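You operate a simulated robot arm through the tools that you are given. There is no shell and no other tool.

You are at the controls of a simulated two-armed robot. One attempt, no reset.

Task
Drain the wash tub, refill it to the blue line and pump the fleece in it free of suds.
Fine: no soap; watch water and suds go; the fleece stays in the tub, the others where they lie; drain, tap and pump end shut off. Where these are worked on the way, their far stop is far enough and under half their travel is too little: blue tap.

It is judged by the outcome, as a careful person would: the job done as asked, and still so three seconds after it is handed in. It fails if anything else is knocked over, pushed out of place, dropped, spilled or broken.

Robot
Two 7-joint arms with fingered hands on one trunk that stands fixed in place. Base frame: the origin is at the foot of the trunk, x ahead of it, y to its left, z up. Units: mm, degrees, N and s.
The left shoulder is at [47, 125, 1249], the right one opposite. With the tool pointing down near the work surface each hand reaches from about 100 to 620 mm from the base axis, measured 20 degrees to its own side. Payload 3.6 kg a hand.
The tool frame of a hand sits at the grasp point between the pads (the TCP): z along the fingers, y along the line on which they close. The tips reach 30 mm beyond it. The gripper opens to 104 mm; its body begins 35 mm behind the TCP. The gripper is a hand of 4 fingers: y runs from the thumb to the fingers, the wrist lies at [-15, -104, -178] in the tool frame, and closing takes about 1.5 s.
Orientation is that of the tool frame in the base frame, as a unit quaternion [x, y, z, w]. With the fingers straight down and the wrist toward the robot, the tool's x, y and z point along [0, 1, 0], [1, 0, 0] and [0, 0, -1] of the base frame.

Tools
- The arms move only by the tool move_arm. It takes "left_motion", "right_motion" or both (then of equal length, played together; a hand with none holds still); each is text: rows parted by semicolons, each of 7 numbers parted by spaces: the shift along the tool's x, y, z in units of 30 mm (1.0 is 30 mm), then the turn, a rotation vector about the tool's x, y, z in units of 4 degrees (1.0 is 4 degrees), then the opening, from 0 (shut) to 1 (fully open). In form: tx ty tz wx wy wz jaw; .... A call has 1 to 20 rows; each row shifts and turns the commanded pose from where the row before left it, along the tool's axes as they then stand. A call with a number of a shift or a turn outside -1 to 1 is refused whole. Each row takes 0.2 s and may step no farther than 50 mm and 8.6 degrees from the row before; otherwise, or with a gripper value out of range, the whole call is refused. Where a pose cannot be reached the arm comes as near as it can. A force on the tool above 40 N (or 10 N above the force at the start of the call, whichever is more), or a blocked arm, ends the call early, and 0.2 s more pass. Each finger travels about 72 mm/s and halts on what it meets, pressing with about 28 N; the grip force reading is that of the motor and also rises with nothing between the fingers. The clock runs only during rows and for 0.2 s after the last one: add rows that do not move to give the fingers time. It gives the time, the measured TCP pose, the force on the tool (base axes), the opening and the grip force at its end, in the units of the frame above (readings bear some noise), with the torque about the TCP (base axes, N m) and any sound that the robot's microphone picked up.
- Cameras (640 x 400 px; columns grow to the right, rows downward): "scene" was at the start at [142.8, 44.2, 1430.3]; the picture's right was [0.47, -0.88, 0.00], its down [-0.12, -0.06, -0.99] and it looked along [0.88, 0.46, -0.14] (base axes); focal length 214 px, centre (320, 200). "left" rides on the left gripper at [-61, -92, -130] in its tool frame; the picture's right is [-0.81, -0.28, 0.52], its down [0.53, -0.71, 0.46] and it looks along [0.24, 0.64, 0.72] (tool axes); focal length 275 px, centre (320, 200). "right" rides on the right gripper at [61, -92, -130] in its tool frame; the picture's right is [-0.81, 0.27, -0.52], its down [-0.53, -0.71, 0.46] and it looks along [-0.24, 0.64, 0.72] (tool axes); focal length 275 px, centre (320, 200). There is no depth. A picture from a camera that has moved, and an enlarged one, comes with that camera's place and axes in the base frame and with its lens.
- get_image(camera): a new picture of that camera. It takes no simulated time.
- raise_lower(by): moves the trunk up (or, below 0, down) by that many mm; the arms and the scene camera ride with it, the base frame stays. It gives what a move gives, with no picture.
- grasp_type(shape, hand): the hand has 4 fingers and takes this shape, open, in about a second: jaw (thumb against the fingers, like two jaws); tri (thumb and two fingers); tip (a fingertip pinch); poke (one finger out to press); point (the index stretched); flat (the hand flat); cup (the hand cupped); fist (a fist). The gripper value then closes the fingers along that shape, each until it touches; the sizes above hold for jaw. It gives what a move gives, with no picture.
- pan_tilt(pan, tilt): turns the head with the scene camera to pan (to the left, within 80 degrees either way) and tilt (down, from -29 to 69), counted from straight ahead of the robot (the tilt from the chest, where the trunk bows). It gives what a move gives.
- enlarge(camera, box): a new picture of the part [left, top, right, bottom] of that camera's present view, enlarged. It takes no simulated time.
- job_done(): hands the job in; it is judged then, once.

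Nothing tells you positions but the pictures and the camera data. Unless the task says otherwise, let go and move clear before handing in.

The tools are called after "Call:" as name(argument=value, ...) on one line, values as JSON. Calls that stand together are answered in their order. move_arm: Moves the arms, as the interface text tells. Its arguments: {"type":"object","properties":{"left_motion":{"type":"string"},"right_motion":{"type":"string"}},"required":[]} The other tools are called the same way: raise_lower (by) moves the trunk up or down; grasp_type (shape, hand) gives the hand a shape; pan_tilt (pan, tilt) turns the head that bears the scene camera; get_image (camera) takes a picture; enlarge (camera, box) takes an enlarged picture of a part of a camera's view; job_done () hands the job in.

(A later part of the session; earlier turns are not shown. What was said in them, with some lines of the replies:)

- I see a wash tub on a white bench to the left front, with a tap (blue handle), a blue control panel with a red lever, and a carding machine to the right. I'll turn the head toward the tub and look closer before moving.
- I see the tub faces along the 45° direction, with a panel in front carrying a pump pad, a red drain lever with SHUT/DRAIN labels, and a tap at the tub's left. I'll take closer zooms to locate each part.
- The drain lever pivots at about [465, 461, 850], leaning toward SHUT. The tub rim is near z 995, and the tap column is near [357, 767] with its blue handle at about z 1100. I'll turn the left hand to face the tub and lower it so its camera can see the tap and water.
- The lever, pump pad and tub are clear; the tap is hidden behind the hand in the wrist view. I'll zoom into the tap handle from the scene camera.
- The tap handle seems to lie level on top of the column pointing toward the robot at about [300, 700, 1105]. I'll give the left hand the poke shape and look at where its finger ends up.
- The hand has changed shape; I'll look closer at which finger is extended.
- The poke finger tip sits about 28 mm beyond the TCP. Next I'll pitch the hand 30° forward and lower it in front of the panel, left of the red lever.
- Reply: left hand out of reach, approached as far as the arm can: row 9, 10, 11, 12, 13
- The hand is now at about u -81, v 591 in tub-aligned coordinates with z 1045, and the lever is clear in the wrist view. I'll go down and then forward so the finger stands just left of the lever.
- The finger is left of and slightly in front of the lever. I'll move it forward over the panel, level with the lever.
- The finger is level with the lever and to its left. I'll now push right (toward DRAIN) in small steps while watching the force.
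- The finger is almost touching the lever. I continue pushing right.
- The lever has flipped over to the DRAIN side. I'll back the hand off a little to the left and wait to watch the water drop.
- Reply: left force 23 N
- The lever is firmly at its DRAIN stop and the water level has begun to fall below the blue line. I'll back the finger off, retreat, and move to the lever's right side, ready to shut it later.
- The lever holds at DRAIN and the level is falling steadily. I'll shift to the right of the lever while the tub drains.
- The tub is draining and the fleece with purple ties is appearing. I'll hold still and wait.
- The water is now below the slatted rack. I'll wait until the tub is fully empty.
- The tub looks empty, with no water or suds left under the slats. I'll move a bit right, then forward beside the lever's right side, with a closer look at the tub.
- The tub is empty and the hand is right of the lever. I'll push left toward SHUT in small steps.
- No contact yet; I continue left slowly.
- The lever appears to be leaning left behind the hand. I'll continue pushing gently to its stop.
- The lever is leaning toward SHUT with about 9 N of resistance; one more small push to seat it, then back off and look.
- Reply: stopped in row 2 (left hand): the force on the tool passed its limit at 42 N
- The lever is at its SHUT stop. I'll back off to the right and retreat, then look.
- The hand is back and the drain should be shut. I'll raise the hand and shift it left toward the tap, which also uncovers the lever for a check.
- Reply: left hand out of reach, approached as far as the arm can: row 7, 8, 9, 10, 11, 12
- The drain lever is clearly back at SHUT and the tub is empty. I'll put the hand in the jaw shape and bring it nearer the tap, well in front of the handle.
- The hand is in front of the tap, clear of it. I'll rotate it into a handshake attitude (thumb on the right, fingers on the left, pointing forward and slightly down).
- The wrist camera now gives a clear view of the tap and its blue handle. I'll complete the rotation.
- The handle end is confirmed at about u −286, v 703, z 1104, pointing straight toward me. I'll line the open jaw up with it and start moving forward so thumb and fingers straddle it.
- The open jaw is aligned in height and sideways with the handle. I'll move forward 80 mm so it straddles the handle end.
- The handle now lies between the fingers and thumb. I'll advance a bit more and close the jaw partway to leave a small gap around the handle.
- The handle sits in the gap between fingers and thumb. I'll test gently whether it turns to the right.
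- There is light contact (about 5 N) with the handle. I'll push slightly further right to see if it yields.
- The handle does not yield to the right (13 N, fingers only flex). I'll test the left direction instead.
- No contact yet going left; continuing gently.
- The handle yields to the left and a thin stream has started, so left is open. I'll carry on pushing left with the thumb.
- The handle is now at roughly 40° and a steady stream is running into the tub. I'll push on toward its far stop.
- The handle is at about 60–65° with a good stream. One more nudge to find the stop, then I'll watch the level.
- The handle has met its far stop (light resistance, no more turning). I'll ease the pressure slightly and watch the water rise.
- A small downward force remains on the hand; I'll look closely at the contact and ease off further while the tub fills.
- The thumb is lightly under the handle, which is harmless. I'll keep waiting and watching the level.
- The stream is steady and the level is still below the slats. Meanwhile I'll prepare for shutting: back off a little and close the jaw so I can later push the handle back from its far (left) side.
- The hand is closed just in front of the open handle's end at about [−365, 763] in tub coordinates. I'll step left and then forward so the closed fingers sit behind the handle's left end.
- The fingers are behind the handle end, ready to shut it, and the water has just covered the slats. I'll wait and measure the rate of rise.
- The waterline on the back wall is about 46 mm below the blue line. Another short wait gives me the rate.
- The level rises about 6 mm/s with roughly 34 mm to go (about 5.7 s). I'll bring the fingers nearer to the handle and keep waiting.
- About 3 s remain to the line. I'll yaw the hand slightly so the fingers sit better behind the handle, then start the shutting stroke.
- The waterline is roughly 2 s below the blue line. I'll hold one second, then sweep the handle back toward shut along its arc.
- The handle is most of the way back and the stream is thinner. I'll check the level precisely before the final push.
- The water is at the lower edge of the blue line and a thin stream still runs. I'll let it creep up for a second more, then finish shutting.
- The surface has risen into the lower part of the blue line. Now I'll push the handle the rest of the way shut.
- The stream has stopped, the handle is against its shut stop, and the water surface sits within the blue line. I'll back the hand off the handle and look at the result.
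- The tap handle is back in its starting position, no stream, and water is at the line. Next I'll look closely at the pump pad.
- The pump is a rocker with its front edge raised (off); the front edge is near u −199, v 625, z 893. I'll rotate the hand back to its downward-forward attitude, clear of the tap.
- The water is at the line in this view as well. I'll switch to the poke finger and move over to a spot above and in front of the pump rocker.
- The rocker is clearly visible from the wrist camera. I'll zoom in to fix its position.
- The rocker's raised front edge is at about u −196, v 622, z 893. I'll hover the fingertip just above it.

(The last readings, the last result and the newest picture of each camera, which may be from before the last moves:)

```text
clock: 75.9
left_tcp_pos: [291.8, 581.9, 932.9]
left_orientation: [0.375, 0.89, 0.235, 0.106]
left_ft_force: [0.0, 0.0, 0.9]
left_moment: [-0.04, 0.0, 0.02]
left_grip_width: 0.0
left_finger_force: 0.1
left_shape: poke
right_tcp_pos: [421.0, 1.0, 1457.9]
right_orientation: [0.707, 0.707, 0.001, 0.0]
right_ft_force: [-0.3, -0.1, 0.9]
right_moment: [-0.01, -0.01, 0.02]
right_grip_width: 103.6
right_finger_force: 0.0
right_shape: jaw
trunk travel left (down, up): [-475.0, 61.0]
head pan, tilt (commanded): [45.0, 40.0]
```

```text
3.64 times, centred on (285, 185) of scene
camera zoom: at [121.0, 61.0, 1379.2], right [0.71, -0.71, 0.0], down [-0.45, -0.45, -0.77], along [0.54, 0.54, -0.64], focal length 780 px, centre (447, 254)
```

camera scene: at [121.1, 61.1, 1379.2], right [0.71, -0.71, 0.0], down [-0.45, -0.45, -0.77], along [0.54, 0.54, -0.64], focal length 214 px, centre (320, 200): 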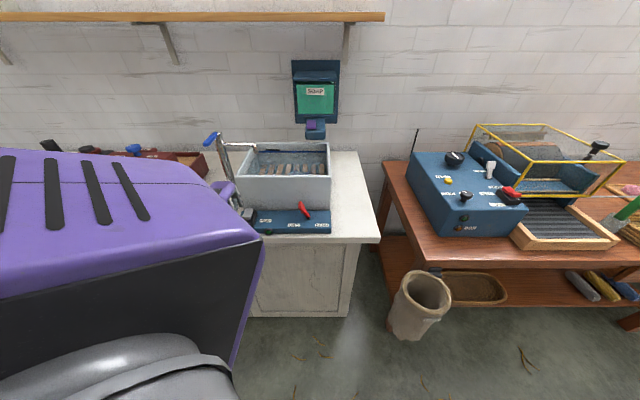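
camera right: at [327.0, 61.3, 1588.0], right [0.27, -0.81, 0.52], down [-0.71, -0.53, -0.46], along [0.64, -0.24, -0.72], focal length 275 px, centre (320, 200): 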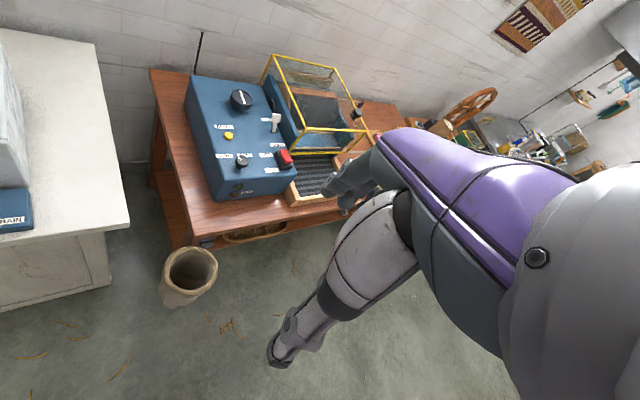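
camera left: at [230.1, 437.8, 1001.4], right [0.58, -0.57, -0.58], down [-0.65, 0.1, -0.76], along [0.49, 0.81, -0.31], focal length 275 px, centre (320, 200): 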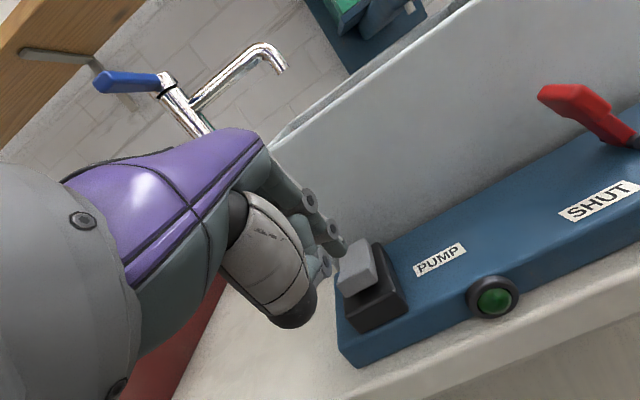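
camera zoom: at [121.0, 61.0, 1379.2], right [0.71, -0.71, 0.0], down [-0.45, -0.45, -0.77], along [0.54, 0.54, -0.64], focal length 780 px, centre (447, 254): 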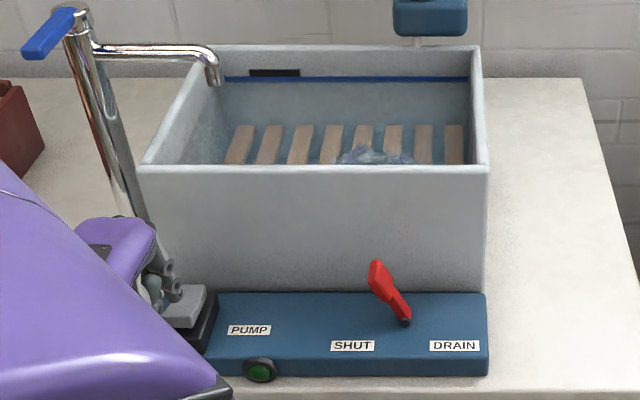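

Call:
enlarge(camera="left", box=[280, 180, 420, 340])

Call:
enlarge(camera="scene", box=[240, 180, 300, 230])

```text
2.50 times, centred on (350, 260) of left
camera zoom: at [230.1, 437.8, 1001.4], right [0.58, -0.57, -0.58], down [-0.65, 0.1, -0.76], along [0.49, 0.81, -0.31], focal length 688 px, centre (245, 50)
```

zoom: 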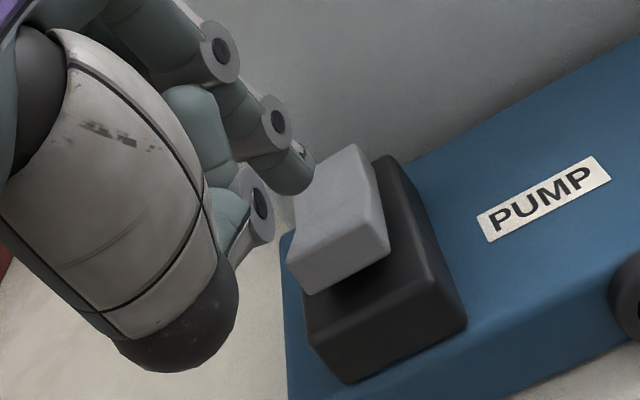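

```text
8.00 times, centred on (270, 205) of scene
camera zoom: at [121.0, 61.0, 1379.2], right [0.71, -0.71, 0.0], down [-0.45, -0.45, -0.77], along [0.54, 0.54, -0.64], focal length 1716 px, centre (720, 160)
```

zoom: 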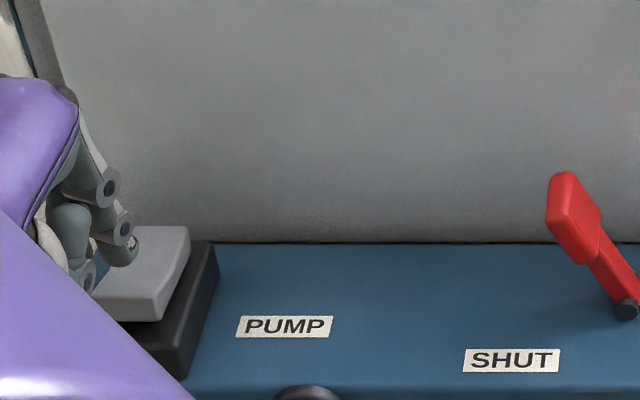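

The fingertip is about 13 mm above the rocker's front half. I'll press down in small steps.

Call:
move_arm(left_motion="0 -0.1 0.144 0 0 0 1;0 -0.1 0.144 0 0 0 1;0 -0.083 0.144 0 0 0 1;0 -0.083 0.144 0 0 0 1")

Call:
enlarge(camera="left", box=[280, 180, 420, 340])

Call:
enlarge(camera="scene", box=[220, 130, 350, 240])

```text
clock: 76.9
left_tcp_pos: [287.8, 578.6, 913.5]
left_orientation: [0.374, 0.891, 0.236, 0.106]
left_ft_force: [1.3, 0.2, 0.3]
left_moment: [-0.01, 0.0, 0.01]
left_grip_width: 0.0
left_finger_force: 0.0
left_shape: poke
right_tcp_pos: [420.9, 0.9, 1456.5]
right_orientation: [0.707, 0.707, 0.0, 0.0]
right_ft_force: [0.7, 0.6, -0.3]
right_moment: [-0.02, 0.03, 0.03]
right_grip_width: 103.7
right_finger_force: 0.0
right_shape: jaw
trunk travel left (down, up): [-475.0, 61.0]
head pan, tilt (commanded): [45.0, 40.0]
```

```text
2.50 times, centred on (350, 260) of left
camera zoom: at [227.6, 435.7, 982.2], right [0.58, -0.57, -0.58], down [-0.65, 0.1, -0.76], along [0.49, 0.81, -0.31], focal length 688 px, centre (245, 50)
```

zoom: 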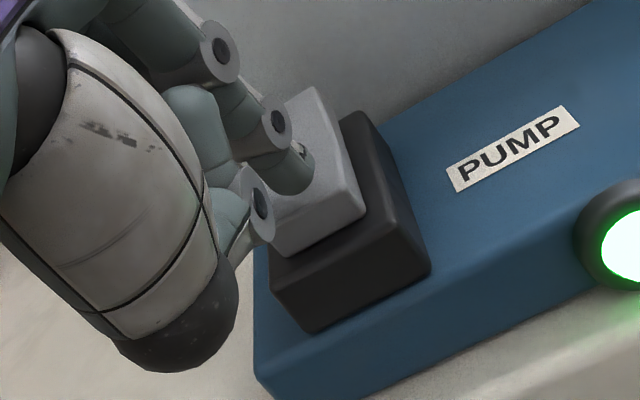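

```text
3.64 times, centred on (285, 185) of scene
camera zoom: at [121.1, 61.1, 1379.2], right [0.71, -0.71, 0.0], down [-0.45, -0.45, -0.77], along [0.54, 0.54, -0.64], focal length 780 px, centre (447, 254)
```

zoom: 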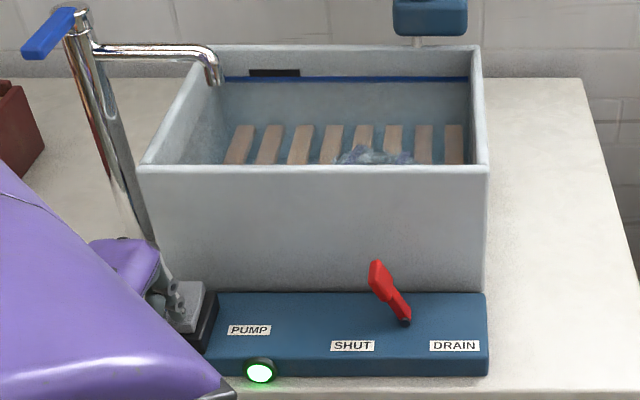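

The green lamp is on: the pump is running. I'll press a little more to seat the rocker fully, then watch the suds.

Call:
move_arm(left_motion="0 -0.083 0.144 0 0 0 1;0 -0.05 0.086 0 0 0 1")

Call:
enlarge(camera="scene", box=[230, 140, 340, 215])

Call:
enlarge(camera="left", box=[280, 180, 420, 340])

```text
clock: 77.5
left_tcp_pos: [288.8, 580.3, 911.5]
left_orientation: [0.375, 0.889, 0.239, 0.108]
left_ft_force: [-4.1, -1.8, 17.8]
left_moment: [0.17, -0.03, 0.05]
left_grip_width: 0.0
left_finger_force: 0.0
left_shape: poke
right_tcp_pos: [417.9, -1.0, 1457.3]
right_orientation: [0.707, 0.707, 0.0, -0.001]
right_ft_force: [-0.5, 0.0, 0.1]
right_moment: [-0.01, 0.01, -0.01]
right_grip_width: 103.8
right_finger_force: 0.0
right_shape: jaw
trunk travel left (down, up): [-475.0, 61.0]
head pan, tilt (commanded): [45.0, 40.0]
```

```text
5.33 times, centred on (285, 178) of scene
camera zoom: at [119.6, 59.3, 1379.6], right [0.71, -0.71, 0.0], down [-0.45, -0.45, -0.77], along [0.54, 0.54, -0.64], focal length 1144 px, centre (507, 320)
```

zoom: 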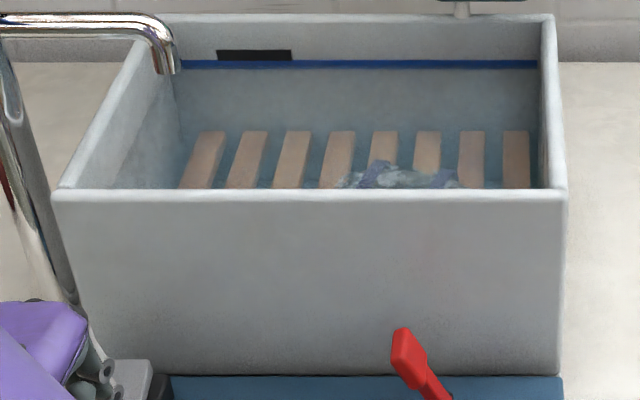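

```text
2.50 times, centred on (350, 260) of left
camera zoom: at [227.7, 436.0, 977.6], right [0.59, -0.57, -0.58], down [-0.64, 0.11, -0.76], along [0.49, 0.82, -0.3], focal length 688 px, centre (245, 50)
```

zoom: 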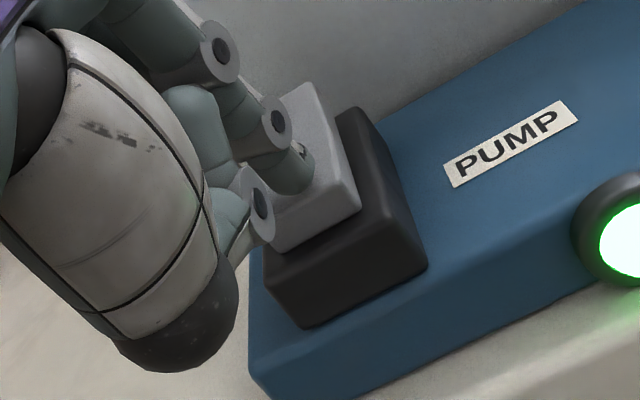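

The rocker is at its stop. I'll lift off and check that the pump stays on while watching the fleece.

Call:
move_arm(left_motion="0 0.2 -0.36 0 0 0 1;0 0.3 -0.5 0 0 0 1;0 0.3 -0.5 0 0 0 1;0 0 0 0 0 0 1;0 0 0 0 0 0 1")

Call:
enlarge(camera="scene", box=[220, 130, 350, 240])

Call:
enlarge(camera="scene", box=[260, 150, 340, 190])

Call:
get_image(camera="left")

```text
clock: 78.7
left_tcp_pos: [289.7, 583.2, 952.4]
left_orientation: [0.375, 0.891, 0.235, 0.106]
left_ft_force: [0.0, -0.3, -1.2]
left_moment: [0.0, -0.01, 0.01]
left_grip_width: 0.0
left_finger_force: 0.1
left_shape: poke
right_tcp_pos: [419.9, 0.5, 1457.5]
right_orientation: [0.707, 0.707, 0.0, 0.0]
right_ft_force: [-0.2, 0.3, -0.7]
right_moment: [0.03, -0.01, 0.0]
right_grip_width: 103.7
right_finger_force: 0.0
right_shape: jaw
trunk travel left (down, up): [-475.0, 61.0]
head pan, tilt (commanded): [45.0, 40.0]
```

```text
3.64 times, centred on (285, 185) of scene
camera zoom: at [121.2, 61.2, 1379.1], right [0.71, -0.71, 0.0], down [-0.45, -0.45, -0.77], along [0.54, 0.54, -0.64], focal length 780 px, centre (447, 254)
```

zoom: 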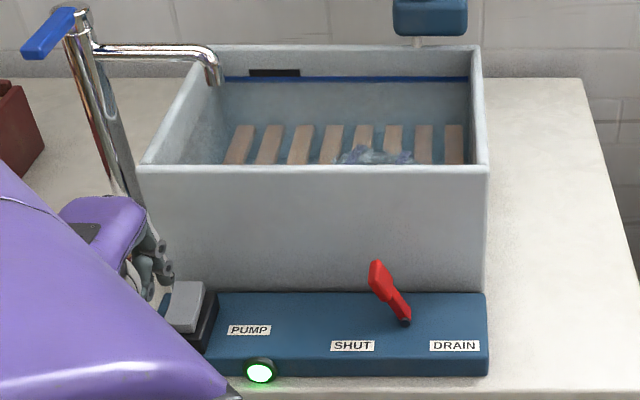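

```text
8.00 times, centred on (300, 170) of scene
camera zoom: at [121.2, 61.2, 1379.1], right [0.71, -0.71, 0.0], down [-0.45, -0.45, -0.77], along [0.54, 0.54, -0.64], focal length 1716 px, centre (480, 440)
```

zoom: 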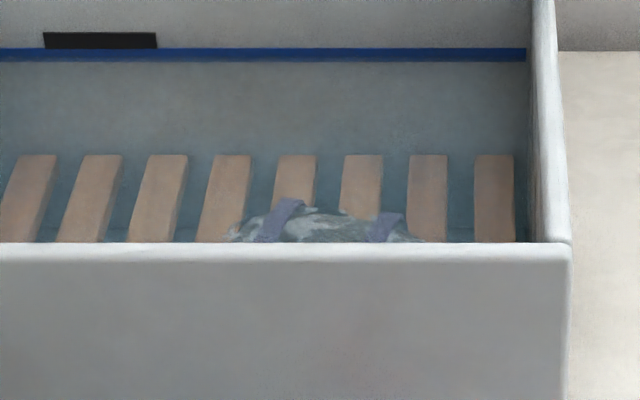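

```text
taken
camera left: at [228.5, 439.4, 1021.4], right [0.58, -0.57, -0.58], down [-0.65, 0.1, -0.76], along [0.49, 0.81, -0.31], focal length 275 px, centre (320, 200)
```

left: 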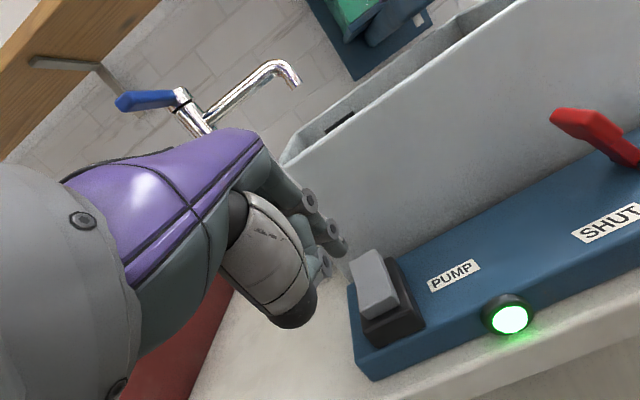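

The pump stays on with the lamp lit. I'll raise the trunk to see deeper into the tub over its front wall.

Call:
raise_lower(by=60)

Call:
enlarge(camera="scene", box=[240, 140, 350, 210])

Call:
get_image(camera="scene")

```text
clock: 79.7
left_tcp_pos: [289.4, 581.0, 1012.2]
left_orientation: [0.375, 0.891, 0.234, 0.105]
left_ft_force: [0.4, 0.0, -0.2]
left_moment: [-0.04, -0.02, 0.0]
left_grip_width: 0.0
left_finger_force: 0.1
left_shape: poke
right_tcp_pos: [421.9, 0.1, 1515.4]
right_orientation: [0.707, 0.707, 0.0, 0.0]
right_ft_force: [0.3, 0.7, -0.3]
right_moment: [0.0, -0.01, 0.0]
right_grip_width: 103.7
right_finger_force: 0.0
right_shape: jaw
trunk travel left (down, up): [-535.0, 1.0]
head pan, tilt (commanded): [45.0, 40.0]
```

```text
5.71 times, centred on (295, 175) of scene
camera zoom: at [63.2, 61.2, 1443.4], right [0.71, -0.71, 0.0], down [-0.45, -0.45, -0.77], along [0.54, 0.54, -0.64], focal length 1226 px, centre (463, 343)
```

zoom: 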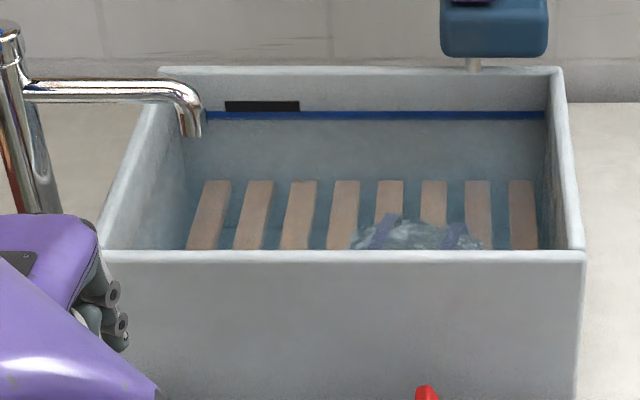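

```text
taken
camera scene: at [63.2, 61.2, 1443.4], right [0.71, -0.71, 0.0], down [-0.45, -0.45, -0.77], along [0.54, 0.54, -0.64], focal length 214 px, centre (320, 200)
```

scene: 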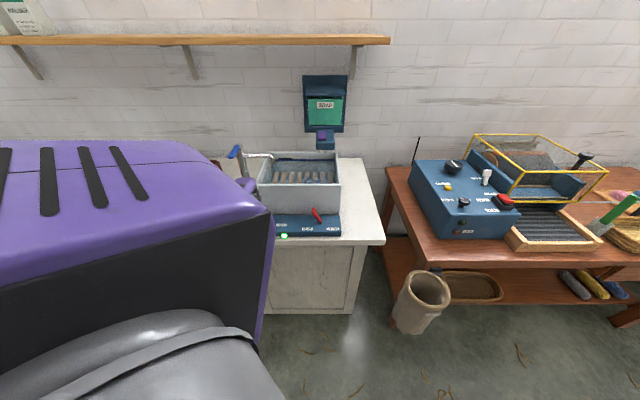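

The fleece still shows white suds patches. I'll lift the hand so its camera can look down into the tub while the pump runs.

Call:
move_arm(left_motion="-0.4 0.4 -0.693 0 0 0 1;-0.4 0.4 -0.693 0 0 0 1;-0.4 0.4 -0.693 0 0 0 1;-0.4 0.4 -0.693 0 0 0 1;-0.4 0.4 -0.693 0 0 0 1")

Call:
get_image(camera="left")

Call:
enlarge(camera="left", box=[340, 130, 600, 330])

```text
clock: 80.9
left_tcp_pos: [331.8, 540.1, 1132.4]
left_orientation: [0.374, 0.891, 0.236, 0.106]
left_ft_force: [-1.4, 0.2, 0.5]
left_moment: [0.01, 0.01, 0.02]
left_grip_width: 0.1
left_finger_force: 0.0
left_shape: poke
right_tcp_pos: [420.4, 0.1, 1516.4]
right_orientation: [0.707, 0.707, 0.0, 0.0]
right_ft_force: [-0.5, 0.3, 0.0]
right_moment: [0.01, 0.01, -0.02]
right_grip_width: 103.7
right_finger_force: 0.0
right_shape: jaw
trunk travel left (down, up): [-535.0, 1.0]
head pan, tilt (commanded): [45.0, 40.0]
```

```text
taken
camera left: at [270.6, 396.2, 1201.6], right [0.58, -0.57, -0.58], down [-0.65, 0.1, -0.76], along [0.49, 0.81, -0.31], focal length 275 px, centre (320, 200)
```

left: 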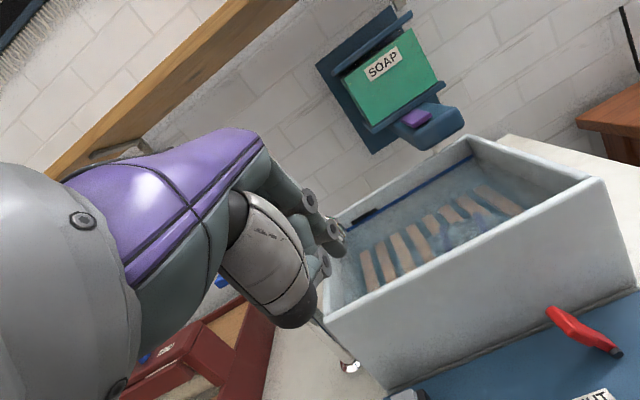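

```text
2.00 times, centred on (470, 230) of left
camera zoom: at [270.6, 396.2, 1201.6], right [0.58, -0.57, -0.58], down [-0.65, 0.1, -0.76], along [0.49, 0.81, -0.31], focal length 551 px, centre (20, 140)
```

zoom: 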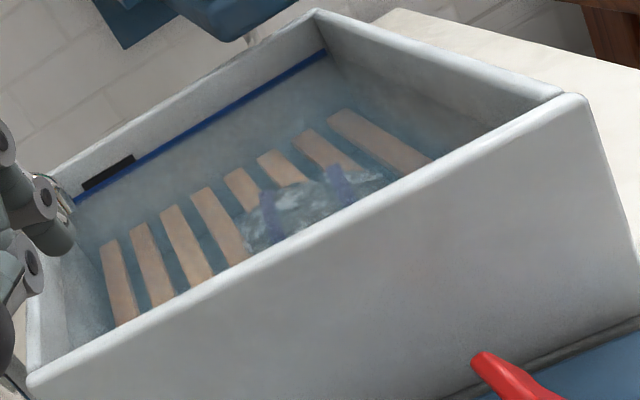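

I can now see the fleece under the water with some white suds on it. I'll wait and compare.

Call:
move_arm(left_motion="0 0.2 -0.35 0 0 0 1;0 0.2 -0.35 0 0 0 1;0 0.2 -0.35 0 0 0 1;0 0.2 -0.35 0 0 0 1;0 0 0 0 0 0 1;0 0 0 0 0 0 1;0 0 0 0 0 0 1;0 0 0 0 0 0 1;0 0 0 0 0 0 1;0 0 0 0 0 0 1;0 0 0 0 0 0 1;0 0 0 0 0 0 1")

Call:
enlarge(camera="left", box=[400, 160, 560, 280])

Call:
enlarge(camera="scene", box=[240, 140, 350, 210])

```text
clock: 83.5
left_tcp_pos: [331.9, 538.3, 1182.8]
left_orientation: [0.375, 0.89, 0.235, 0.108]
left_ft_force: [-0.6, -0.2, -0.3]
left_moment: [0.02, 0.0, 0.01]
left_grip_width: 0.0
left_finger_force: 0.0
left_shape: poke
right_tcp_pos: [420.9, 0.3, 1517.5]
right_orientation: [0.707, 0.707, 0.0, 0.0]
right_ft_force: [0.1, -0.4, -0.2]
right_moment: [0.02, -0.02, -0.01]
right_grip_width: 103.7
right_finger_force: 0.2
right_shape: jaw
trunk travel left (down, up): [-535.0, 1.0]
head pan, tilt (commanded): [45.0, 40.0]
```

```text
3.33 times, centred on (480, 220) of left
camera zoom: at [270.1, 395.0, 1250.8], right [0.58, -0.57, -0.58], down [-0.65, 0.1, -0.76], along [0.49, 0.81, -0.31], focal length 918 px, centre (-213, 133)
```

zoom: 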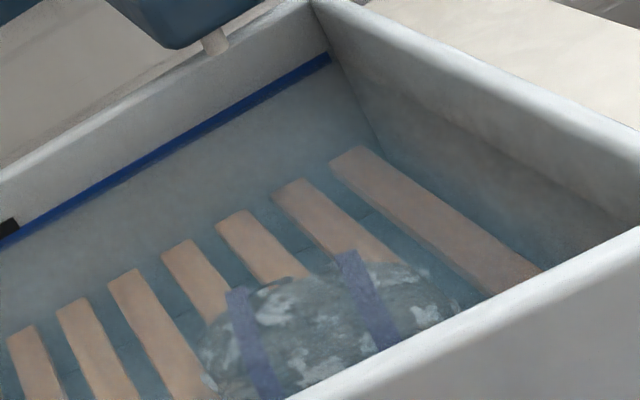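

```text
5.71 times, centred on (295, 175) of scene
camera zoom: at [62.6, 61.1, 1443.4], right [0.71, -0.71, 0.0], down [-0.45, -0.45, -0.77], along [0.54, 0.54, -0.64], focal length 1226 px, centre (463, 343)
```

zoom: 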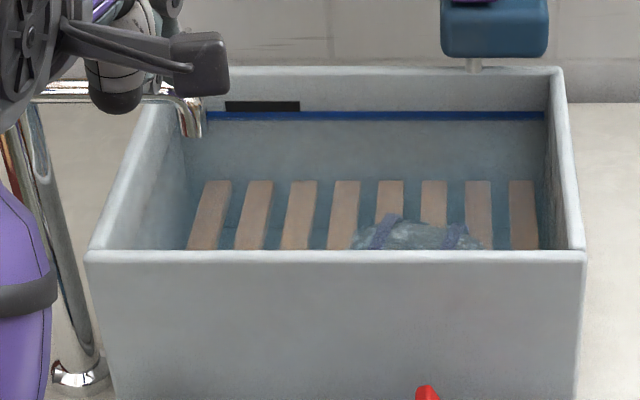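

The fleece shows fewer white patches now. I'll keep watching.

Call:
move_arm(left_motion="0 0 0 0 0 0 1;0 0 0 0 0 0 1;0 0 0 0 0 0 1;0 0 0 0 0 0 1;0 0 0 0 0 0 1;0 0 0 0 0 0 1;0 0 0 0 0 0 1;0 0 0 0 0 0 1;0 0 0 0 0 0 1;0 0 0 0 0 0 1;0 0 0 0 0 0 1;0 0 0 0 0 0 1;0 0 0 0 0 0 1;0 0 0 0 0 0 1;0 0 0 0 0 0 1")

Call:
enlarge(camera="left", box=[400, 160, 560, 280])

```text
clock: 86.7
left_tcp_pos: [330.6, 539.0, 1182.4]
left_orientation: [0.374, 0.891, 0.235, 0.106]
left_ft_force: [-0.7, -0.3, 0.5]
left_moment: [0.02, 0.0, -0.01]
left_grip_width: 0.0
left_finger_force: 0.1
left_shape: poke
right_tcp_pos: [420.7, -0.1, 1516.7]
right_orientation: [0.708, 0.707, 0.0, 0.001]
right_ft_force: [-0.4, 0.1, 0.5]
right_moment: [0.0, -0.01, -0.01]
right_grip_width: 103.8
right_finger_force: 0.1
right_shape: jaw
trunk travel left (down, up): [-535.0, 1.0]
head pan, tilt (commanded): [45.0, 40.0]
```

```text
3.33 times, centred on (480, 220) of left
camera zoom: at [270.1, 395.0, 1250.8], right [0.58, -0.57, -0.58], down [-0.65, 0.1, -0.76], along [0.49, 0.81, -0.31], focal length 918 px, centre (-213, 133)
```

zoom: 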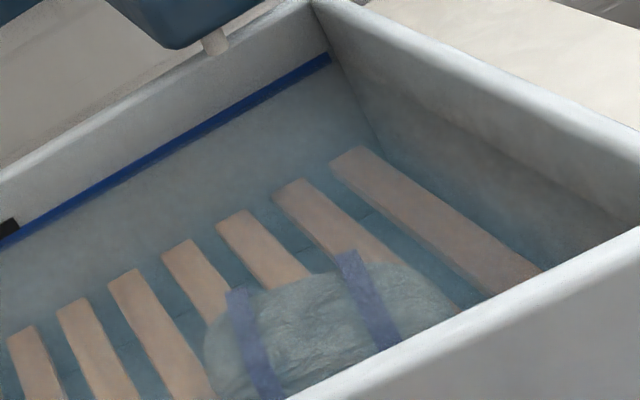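

The white suds patches have gone from the fleece. I'll lower the trunk again and return to the rocker to switch the pump off, letting it run a little longer meanwhile.

Call:
raise_lower(by=-60)

Call:
enlarge(camera="left", box=[340, 130, 600, 330])

Call:
enlarge(camera="scene", box=[230, 140, 340, 215])

```text
clock: 87.7
left_tcp_pos: [329.4, 538.5, 1122.8]
left_orientation: [0.374, 0.891, 0.235, 0.106]
left_ft_force: [0.5, 0.7, 0.6]
left_moment: [0.01, -0.03, 0.01]
left_grip_width: 0.0
left_finger_force: 0.0
left_shape: poke
right_tcp_pos: [419.4, 0.5, 1457.6]
right_orientation: [0.706, 0.708, 0.001, 0.001]
right_ft_force: [0.0, 0.0, 0.0]
right_moment: [0.07, 0.01, 0.0]
right_grip_width: 103.7
right_finger_force: 0.1
right_shape: jaw
trunk travel left (down, up): [-475.0, 61.0]
head pan, tilt (commanded): [45.0, 40.0]
```

```text
2.00 times, centred on (470, 230) of left
camera zoom: at [268.6, 395.8, 1190.9], right [0.58, -0.57, -0.57], down [-0.64, 0.1, -0.76], along [0.49, 0.81, -0.31], focal length 551 px, centre (20, 140)
```

zoom: 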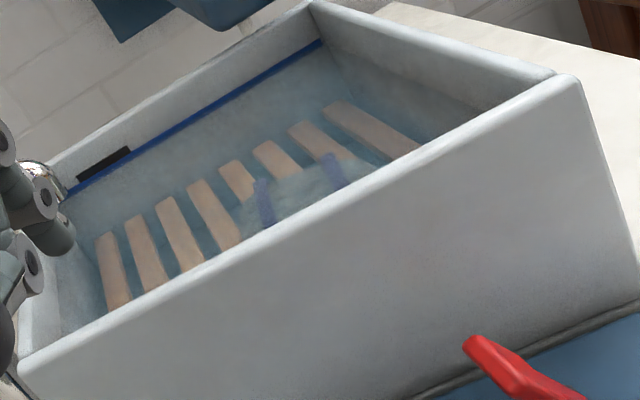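

```text
5.33 times, centred on (285, 178) of scene
camera zoom: at [121.0, 61.0, 1379.1], right [0.71, -0.71, 0.0], down [-0.45, -0.45, -0.77], along [0.54, 0.54, -0.64], focal length 1144 px, centre (507, 320)
```

zoom: 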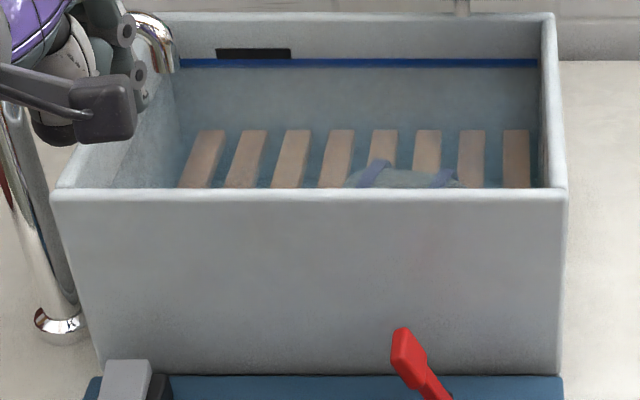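

The fleece looks clear of suds. I'll bring the finger back down in front of the rocker.

Call:
move_arm(left_motion="0.95 -0.2 -0.117 0 0 0 1;0.95 -0.2 -0.117 0 0 0 1;0 -0.458 0.794 0 0 0 1;0 -0.458 0.794 0 0 0 1;0 -0.458 0.794 0 0 0 1;0 -0.458 0.794 0 0 0 1;0 -0.458 0.794 0 0 0 1;0 -0.458 0.794 0 0 0 1")

Call:
get_image(camera="left")

Call:
enlarge(camera="scene", box=[220, 130, 350, 240])

```text
clock: 89.5
left_tcp_pos: [282.1, 568.4, 957.7]
left_orientation: [0.375, 0.89, 0.236, 0.107]
left_ft_force: [-0.2, 0.2, 0.2]
left_moment: [0.03, -0.03, 0.02]
left_grip_width: 0.0
left_finger_force: 0.0
left_shape: poke
right_tcp_pos: [419.8, 0.4, 1456.9]
right_orientation: [0.707, 0.708, -0.001, 0.0]
right_ft_force: [-0.4, -0.1, -0.4]
right_moment: [-0.01, 0.04, -0.01]
right_grip_width: 103.9
right_finger_force: 0.1
right_shape: jaw
trunk travel left (down, up): [-475.0, 61.0]
head pan, tilt (commanded): [45.0, 40.0]
```

```text
taken
camera left: at [220.8, 424.4, 1025.3], right [0.58, -0.57, -0.58], down [-0.64, 0.1, -0.76], along [0.49, 0.81, -0.31], focal length 275 px, centre (320, 200)
```

left: 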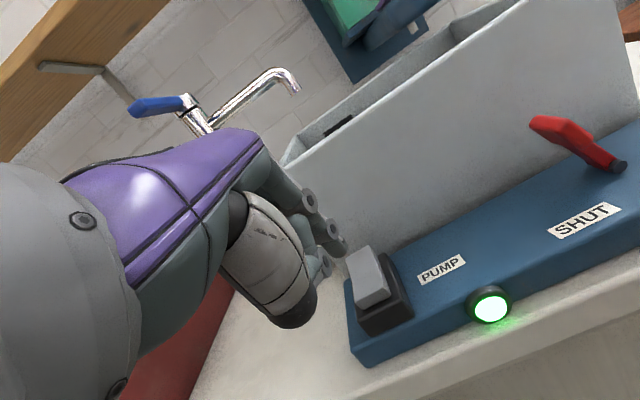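

```text
3.64 times, centred on (285, 185) of scene
camera zoom: at [121.0, 61.2, 1379.2], right [0.71, -0.71, 0.0], down [-0.45, -0.45, -0.77], along [0.54, 0.54, -0.64], focal length 780 px, centre (447, 254)
```

zoom: 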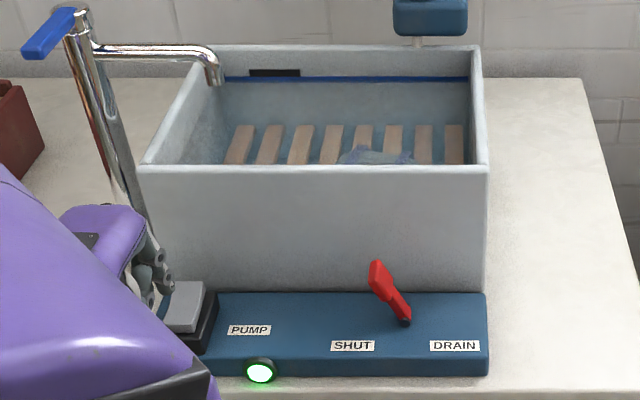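

Next I move the finger forward above the raised back edge of the rocker.

Call:
move_arm(left_motion="0.04 0.54 0.311 0 0 0 1;0.04 0.54 0.311 0 0 0 1;0.04 0.54 0.311 0 0 0 1;0 -0.17 0.29 0 0 0 1;0 0 0 0 0 0 1")

Call:
enlarge(camera="left", box=[280, 180, 420, 340])

Call:
enlarge(camera="scene", box=[230, 180, 300, 235])

```text
clock: 90.7
left_tcp_pos: [319.8, 611.4, 945.9]
left_orientation: [0.375, 0.89, 0.236, 0.106]
left_ft_force: [-0.1, -0.2, 0.3]
left_moment: [-0.02, 0.03, 0.03]
left_grip_width: 0.0
left_finger_force: 0.1
left_shape: poke
right_tcp_pos: [420.1, 0.7, 1457.8]
right_orientation: [0.707, 0.707, 0.0, 0.0]
right_ft_force: [-0.7, -0.2, -0.4]
right_moment: [-0.02, 0.01, -0.03]
right_grip_width: 103.5
right_finger_force: 0.1
right_shape: jaw
trunk travel left (down, up): [-475.0, 61.0]
head pan, tilt (commanded): [45.0, 40.0]
```

```text
2.50 times, centred on (350, 260) of left
camera zoom: at [258.7, 467.6, 1015.0], right [0.58, -0.57, -0.58], down [-0.65, 0.1, -0.76], along [0.49, 0.81, -0.31], focal length 688 px, centre (245, 50)
```

zoom: 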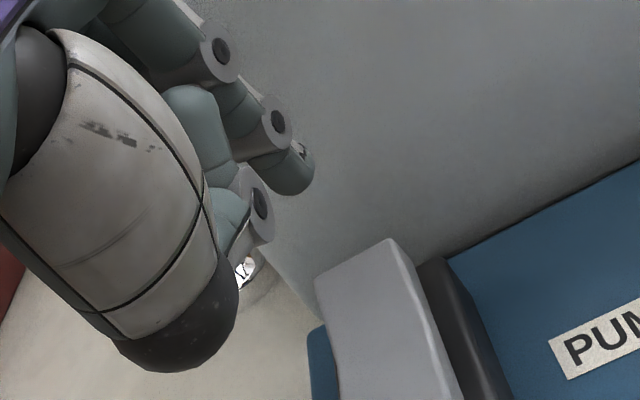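

```text
7.27 times, centred on (265, 208) of scene
camera zoom: at [121.2, 61.2, 1379.1], right [0.71, -0.71, 0.0], down [-0.45, -0.45, -0.77], along [0.54, 0.54, -0.64], focal length 1560 px, centre (720, 146)
```

zoom: 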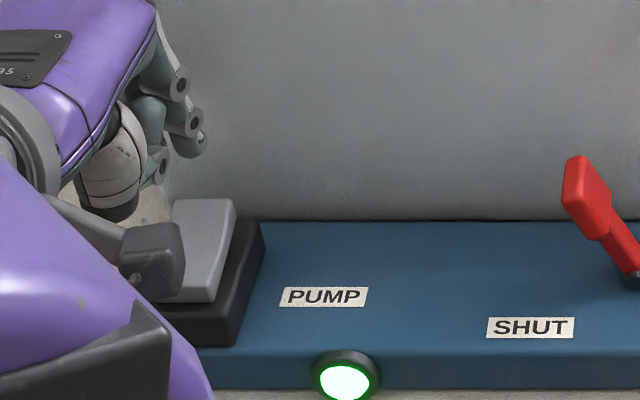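

The fingertip is about 7 mm too far back, right at the rocker's rear edge. I'll correct that and press the rear half down.

Call:
move_arm(left_motion="0 -0.2 -0.117 0 0 0 1;0 -0.33 0.577 0 0 0 1;0 -0.083 0.144 0 0 0 1;0 -0.083 0.144 0 0 0 1")

Call:
enlarge(camera="left", box=[280, 180, 420, 340])

Call:
enlarge(camera="scene", box=[230, 180, 300, 235])

```text
clock: 91.7
left_tcp_pos: [313.6, 604.7, 917.2]
left_orientation: [0.374, 0.891, 0.236, 0.105]
left_ft_force: [0.6, 0.0, -0.2]
left_moment: [-0.02, 0.01, -0.06]
left_grip_width: 0.1
left_finger_force: 0.1
left_shape: poke
right_tcp_pos: [420.1, 0.2, 1456.7]
right_orientation: [0.708, 0.707, 0.0, 0.0]
right_ft_force: [0.7, -0.1, -0.4]
right_moment: [-0.01, 0.02, 0.02]
right_grip_width: 103.7
right_finger_force: 0.2
right_shape: jaw
trunk travel left (down, up): [-475.0, 61.0]
head pan, tilt (commanded): [45.0, 40.0]
```

```text
2.50 times, centred on (350, 260) of left
camera zoom: at [252.9, 461.5, 985.0], right [0.58, -0.57, -0.58], down [-0.65, 0.1, -0.76], along [0.49, 0.81, -0.31], focal length 688 px, centre (245, 50)
```

zoom: 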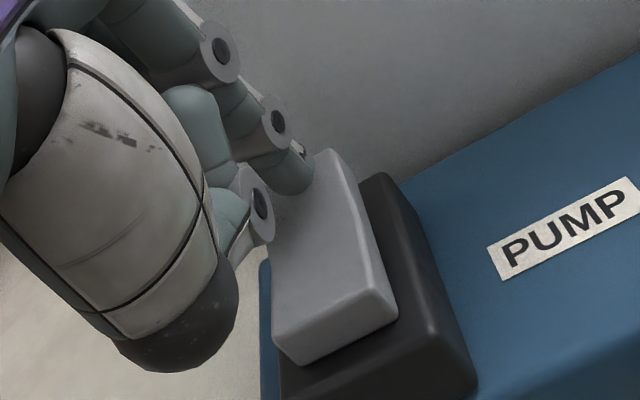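

```text
7.27 times, centred on (265, 208) of scene
camera zoom: at [121.1, 61.2, 1379.2], right [0.71, -0.71, 0.0], down [-0.45, -0.45, -0.77], along [0.54, 0.54, -0.64], focal length 1560 px, centre (720, 146)
```

zoom: 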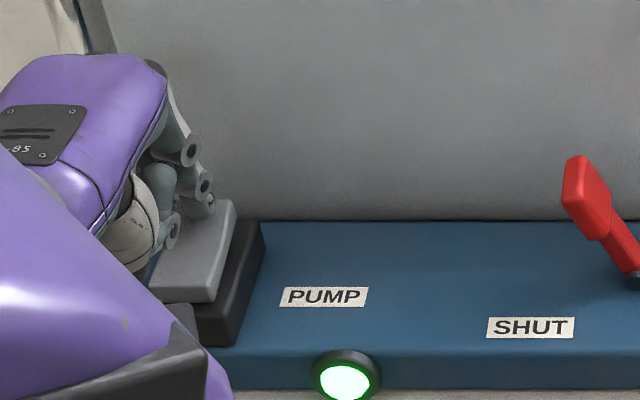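

The tip is just touching the rocker near its rear edge, no force yet. I'll shift a few millimetres forward on the pad and press.

Call:
move_arm(left_motion="0 -0.115 -0.067 0 0 0 1;0 -0.083 0.144 0 0 0 1;0 -0.083 0.144 0 0 0 1")

Call:
enlarge(camera="left", box=[280, 180, 420, 340])

Call:
enlarge(camera="scene", box=[230, 180, 300, 235])

```text
clock: 92.5
left_tcp_pos: [311.5, 602.4, 910.0]
left_orientation: [0.375, 0.889, 0.24, 0.108]
left_ft_force: [-1.6, 1.1, 12.7]
left_moment: [0.21, -0.01, 0.04]
left_grip_width: 0.3
left_finger_force: 0.1
left_shape: poke
right_tcp_pos: [417.5, -0.8, 1456.6]
right_orientation: [0.707, 0.707, 0.001, 0.001]
right_ft_force: [0.1, -0.1, -0.4]
right_moment: [0.04, -0.04, 0.02]
right_grip_width: 103.7
right_finger_force: 0.0
right_shape: jaw
trunk travel left (down, up): [-475.0, 61.0]
head pan, tilt (commanded): [45.0, 40.0]
```

```text
2.50 times, centred on (350, 260) of left
camera zoom: at [250.5, 458.4, 977.2], right [0.59, -0.57, -0.58], down [-0.64, 0.11, -0.76], along [0.49, 0.82, -0.3], focal length 688 px, centre (245, 50)
```

zoom: 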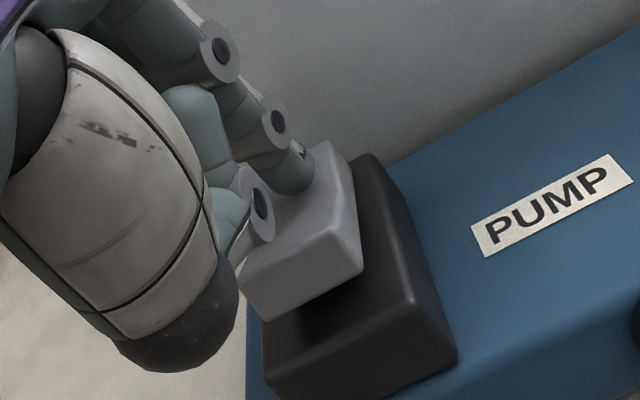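

```text
7.27 times, centred on (265, 208) of scene
camera zoom: at [119.8, 59.8, 1379.6], right [0.71, -0.71, 0.0], down [-0.45, -0.45, -0.77], along [0.54, 0.54, -0.64], focal length 1560 px, centre (720, 146)
```

zoom: 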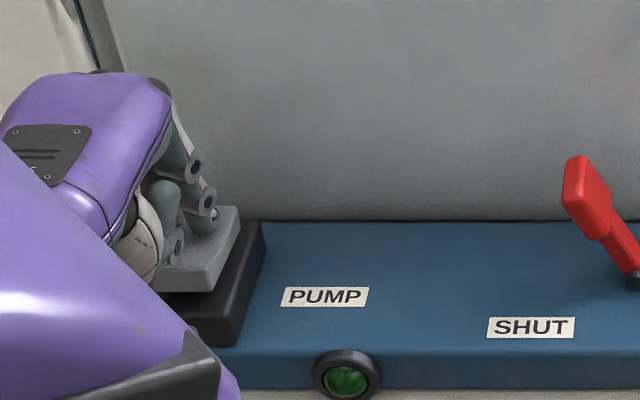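

The lamp is off and the rocker is back to its starting tilt. I'll lift away and inspect the tub from above.

Call:
move_arm(left_motion="0 0.2 -0.35 0 0 0 1;0 0.35 -0.6 0 0 0 1;0 0.2 -0.85 0 0 0 1;0 0.2 -0.85 0 0 0 1;-0.4 0.3 -0.75 0 0 0 1;-0.4 0.3 -0.75 0 0 0 1;-0.4 0.3 -0.75 0 0 0 1;-0.4 0.3 -0.75 0 0 0 1;0 0.4 -0.7 0 0 0 1;0 0.4 -0.7 0 0 0 1")

Call:
get_image(camera="left")

Call:
get_image(camera="scene")

```text
clock: 94.7
left_tcp_pos: [324.2, 549.5, 1132.5]
left_orientation: [0.375, 0.891, 0.236, 0.106]
left_ft_force: [-0.1, 0.6, 1.3]
left_moment: [-0.01, -0.02, 0.0]
left_grip_width: 0.0
left_finger_force: 0.0
left_shape: poke
right_tcp_pos: [420.2, 0.2, 1456.7]
right_orientation: [0.707, 0.707, 0.001, 0.0]
right_ft_force: [-0.4, -0.5, -0.2]
right_moment: [0.01, -0.02, -0.03]
right_grip_width: 103.6
right_finger_force: 0.1
right_shape: jaw
trunk travel left (down, up): [-475.0, 61.0]
head pan, tilt (commanded): [45.0, 40.0]
```

```text
taken
camera left: at [263.4, 405.6, 1202.1], right [0.58, -0.57, -0.58], down [-0.65, 0.1, -0.76], along [0.49, 0.81, -0.31], focal length 275 px, centre (320, 200)
```

left: 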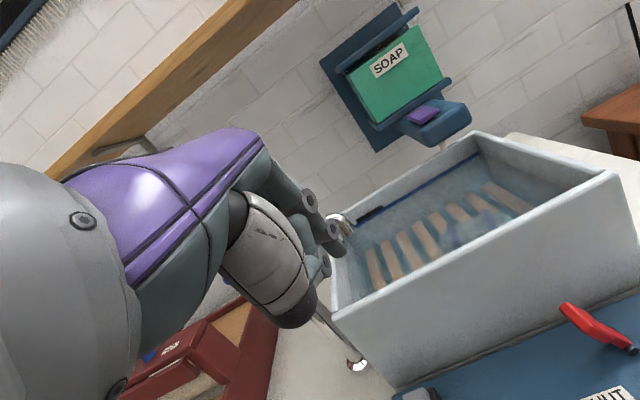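

```text
taken
camera scene: at [121.3, 61.0, 1379.1], right [0.71, -0.71, 0.0], down [-0.45, -0.45, -0.77], along [0.54, 0.54, -0.64], focal length 214 px, centre (320, 200)
```

scene: 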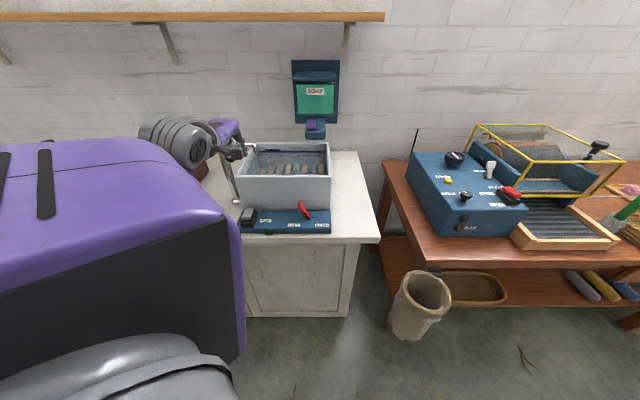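

I'll raise the hand higher and tilt the camera further down to view the whole fleece.

Call:
move_arm(left_motion="-0.3 0.4 -0.7 0 0 0 1;-0.3 0.4 -0.7 0 0 0 1;-0.3 0.4 -0.7 0 0 0 1;-0.3 0.4 -0.7 0 0 0 1;0 0 0 1 0 0 1;0 0 0 1 0 0 1;0 0 -0.3 1 0 0 1;0 0 -0.3 1 0 0 1;0 0 -0.3 1 0 0 1;0 0 -0.3 1 0 0 1;0 0 -0.3 1 0 0 1")

Call:
get_image(camera="left")

Call:
enlarge(camera="scene", box=[190, 110, 350, 240])

```text
clock: 97.1
left_tcp_pos: [337.7, 517.4, 1276.5]
left_orientation: [0.389, 0.921, 0.011, 0.012]
left_ft_force: [-0.6, 0.2, -0.1]
left_moment: [0.01, 0.01, 0.03]
left_grip_width: 0.0
left_finger_force: 0.1
left_shape: poke
right_tcp_pos: [420.2, -0.7, 1457.0]
right_orientation: [0.707, 0.707, -0.001, -0.001]
right_ft_force: [-0.7, 0.7, 0.5]
right_moment: [0.02, 0.0, 0.02]
right_grip_width: 103.8
right_finger_force: 0.1
right_shape: jaw
trunk travel left (down, up): [-475.0, 61.0]
head pan, tilt (commanded): [45.0, 40.0]
```

```text
taken
camera left: at [311.7, 408.6, 1404.2], right [0.38, -0.77, -0.51], down [-0.87, -0.11, -0.48], along [0.31, 0.63, -0.71], focal length 275 px, centre (320, 200)
```

left: 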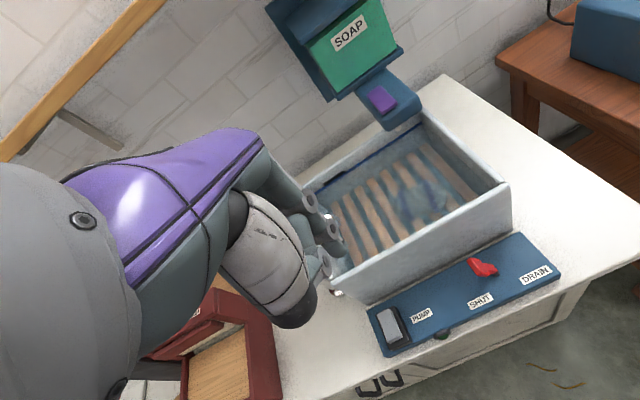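

```text
3.08 times, centred on (270, 175) of scene
camera zoom: at [121.1, 60.9, 1379.2], right [0.71, -0.71, 0.0], down [-0.45, -0.45, -0.77], along [0.54, 0.54, -0.64], focal length 660 px, centre (474, 277)
```

zoom: 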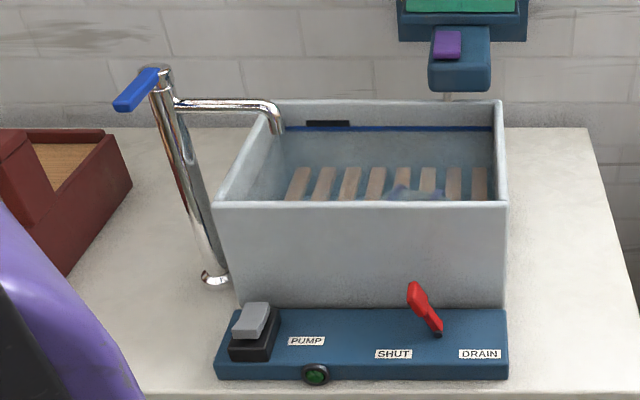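

Call:
enlarge(camera="left", box=[340, 140, 500, 270])

Call:
enlarge(camera="scene", box=[290, 145, 340, 170])

Call:
enlarge(camera="left", box=[360, 230, 560, 360])

```text
3.08 times, centred on (420, 205) of left
camera zoom: at [311.7, 408.6, 1404.2], right [0.38, -0.77, -0.51], down [-0.87, -0.11, -0.48], along [0.31, 0.63, -0.71], focal length 847 px, centre (12, 185)
```

zoom: 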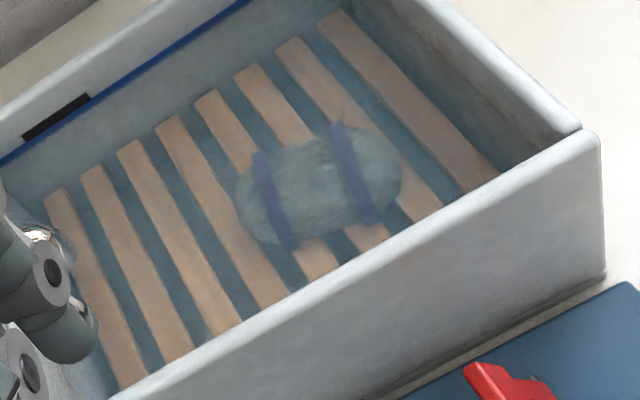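

```text
12.80 times, centred on (315, 158) of scene
camera zoom: at [121.1, 60.9, 1379.2], right [0.71, -0.71, 0.0], down [-0.45, -0.45, -0.77], along [0.54, 0.54, -0.64], focal length 2745 px, centre (384, 744)
```

zoom: 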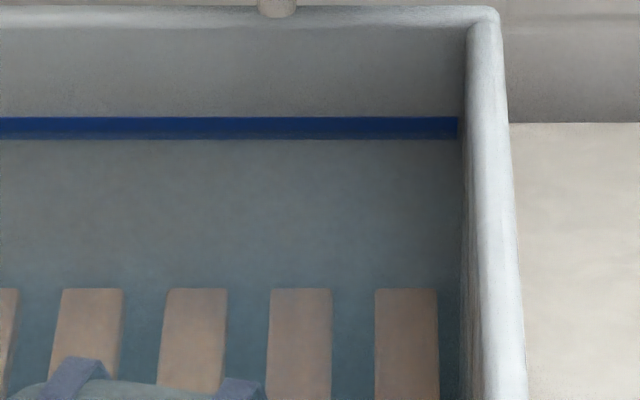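

```text
3.08 times, centred on (460, 295) of left
camera zoom: at [311.7, 408.6, 1404.2], right [0.38, -0.77, -0.51], down [-0.87, -0.11, -0.48], along [0.31, 0.63, -0.71], focal length 847 px, centre (-111, -92)
```

zoom: 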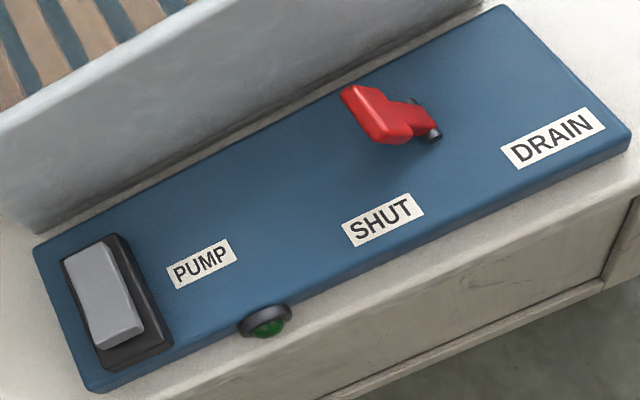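

The whole fleece is visible with no suds patches; I'll zoom in once more to make sure.

Call:
enlarge(camera="left", box=[385, 160, 455, 215])

Call:
enlarge(camera="scene", box=[196, 125, 260, 165])

```text
7.27 times, centred on (420, 188) of left
camera zoom: at [311.7, 408.6, 1404.2], right [0.38, -0.77, -0.51], down [-0.87, -0.11, -0.48], along [0.31, 0.63, -0.71], focal length 2002 px, centre (-407, 291)
```

zoom: 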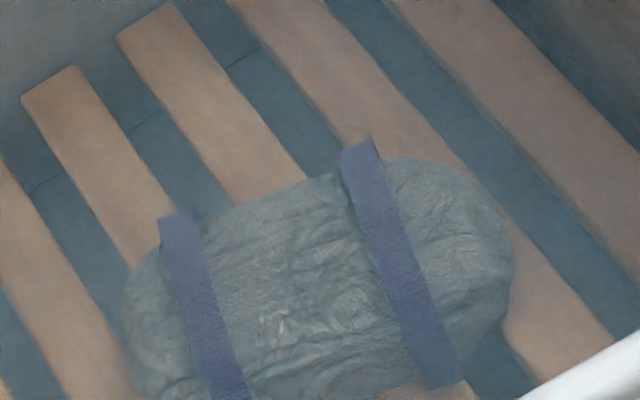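

```text
10.00 times, centred on (228, 145) of scene
camera zoom: at [121.1, 60.9, 1379.2], right [0.71, -0.71, 0.0], down [-0.45, -0.45, -0.77], along [0.54, 0.54, -0.64], focal length 2145 px, centre (1240, 750)
```

zoom: 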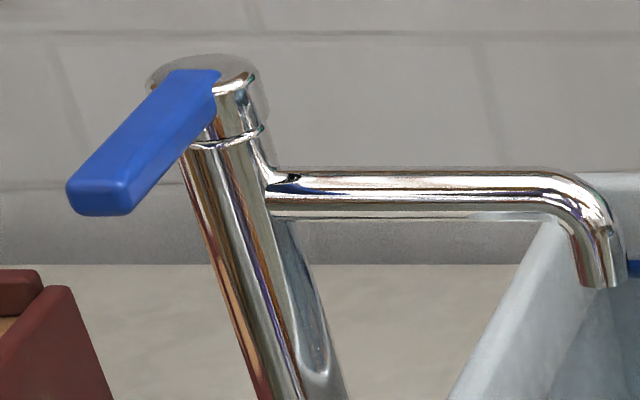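

Everything looks right: the fleece is clean and in the tub, and the water is steady at the blue line. The tap is shut with no drip, the drain lever is at SHUT, the pump lamp is off, and the hands are clear. I'm handing in the job.

Call:
job_done()

```text
The job is handed in.
```

The job is handed in: I drained the wash tub, refilled it to the blue line and pumped the fleece clean. The hand-in gave no verdict back, so this is what I saw in the last pictures:

- **Drain:** I opened it to its far stop, waited until no water or suds were left under the slats, and shut it again. The lever is at SHUT.
- **Water:** I opened the blue tap to its far stop and shut it when the surface reached the line. The water stands within the blue line, and the tap handle is back where it started with no drip.
- **Fleece:** The white suds were gone by about 87 s, and the pump ran about 5 s more before I switched it off. A close look at the whole fleece showed no suds, and it is still in the tub with its ties on.
- **Pump:** The rocker is back to off and the green lamp is out.

I used no soap and saw nothing else moved, knocked over or spilled. Both hands are clear of the tub.
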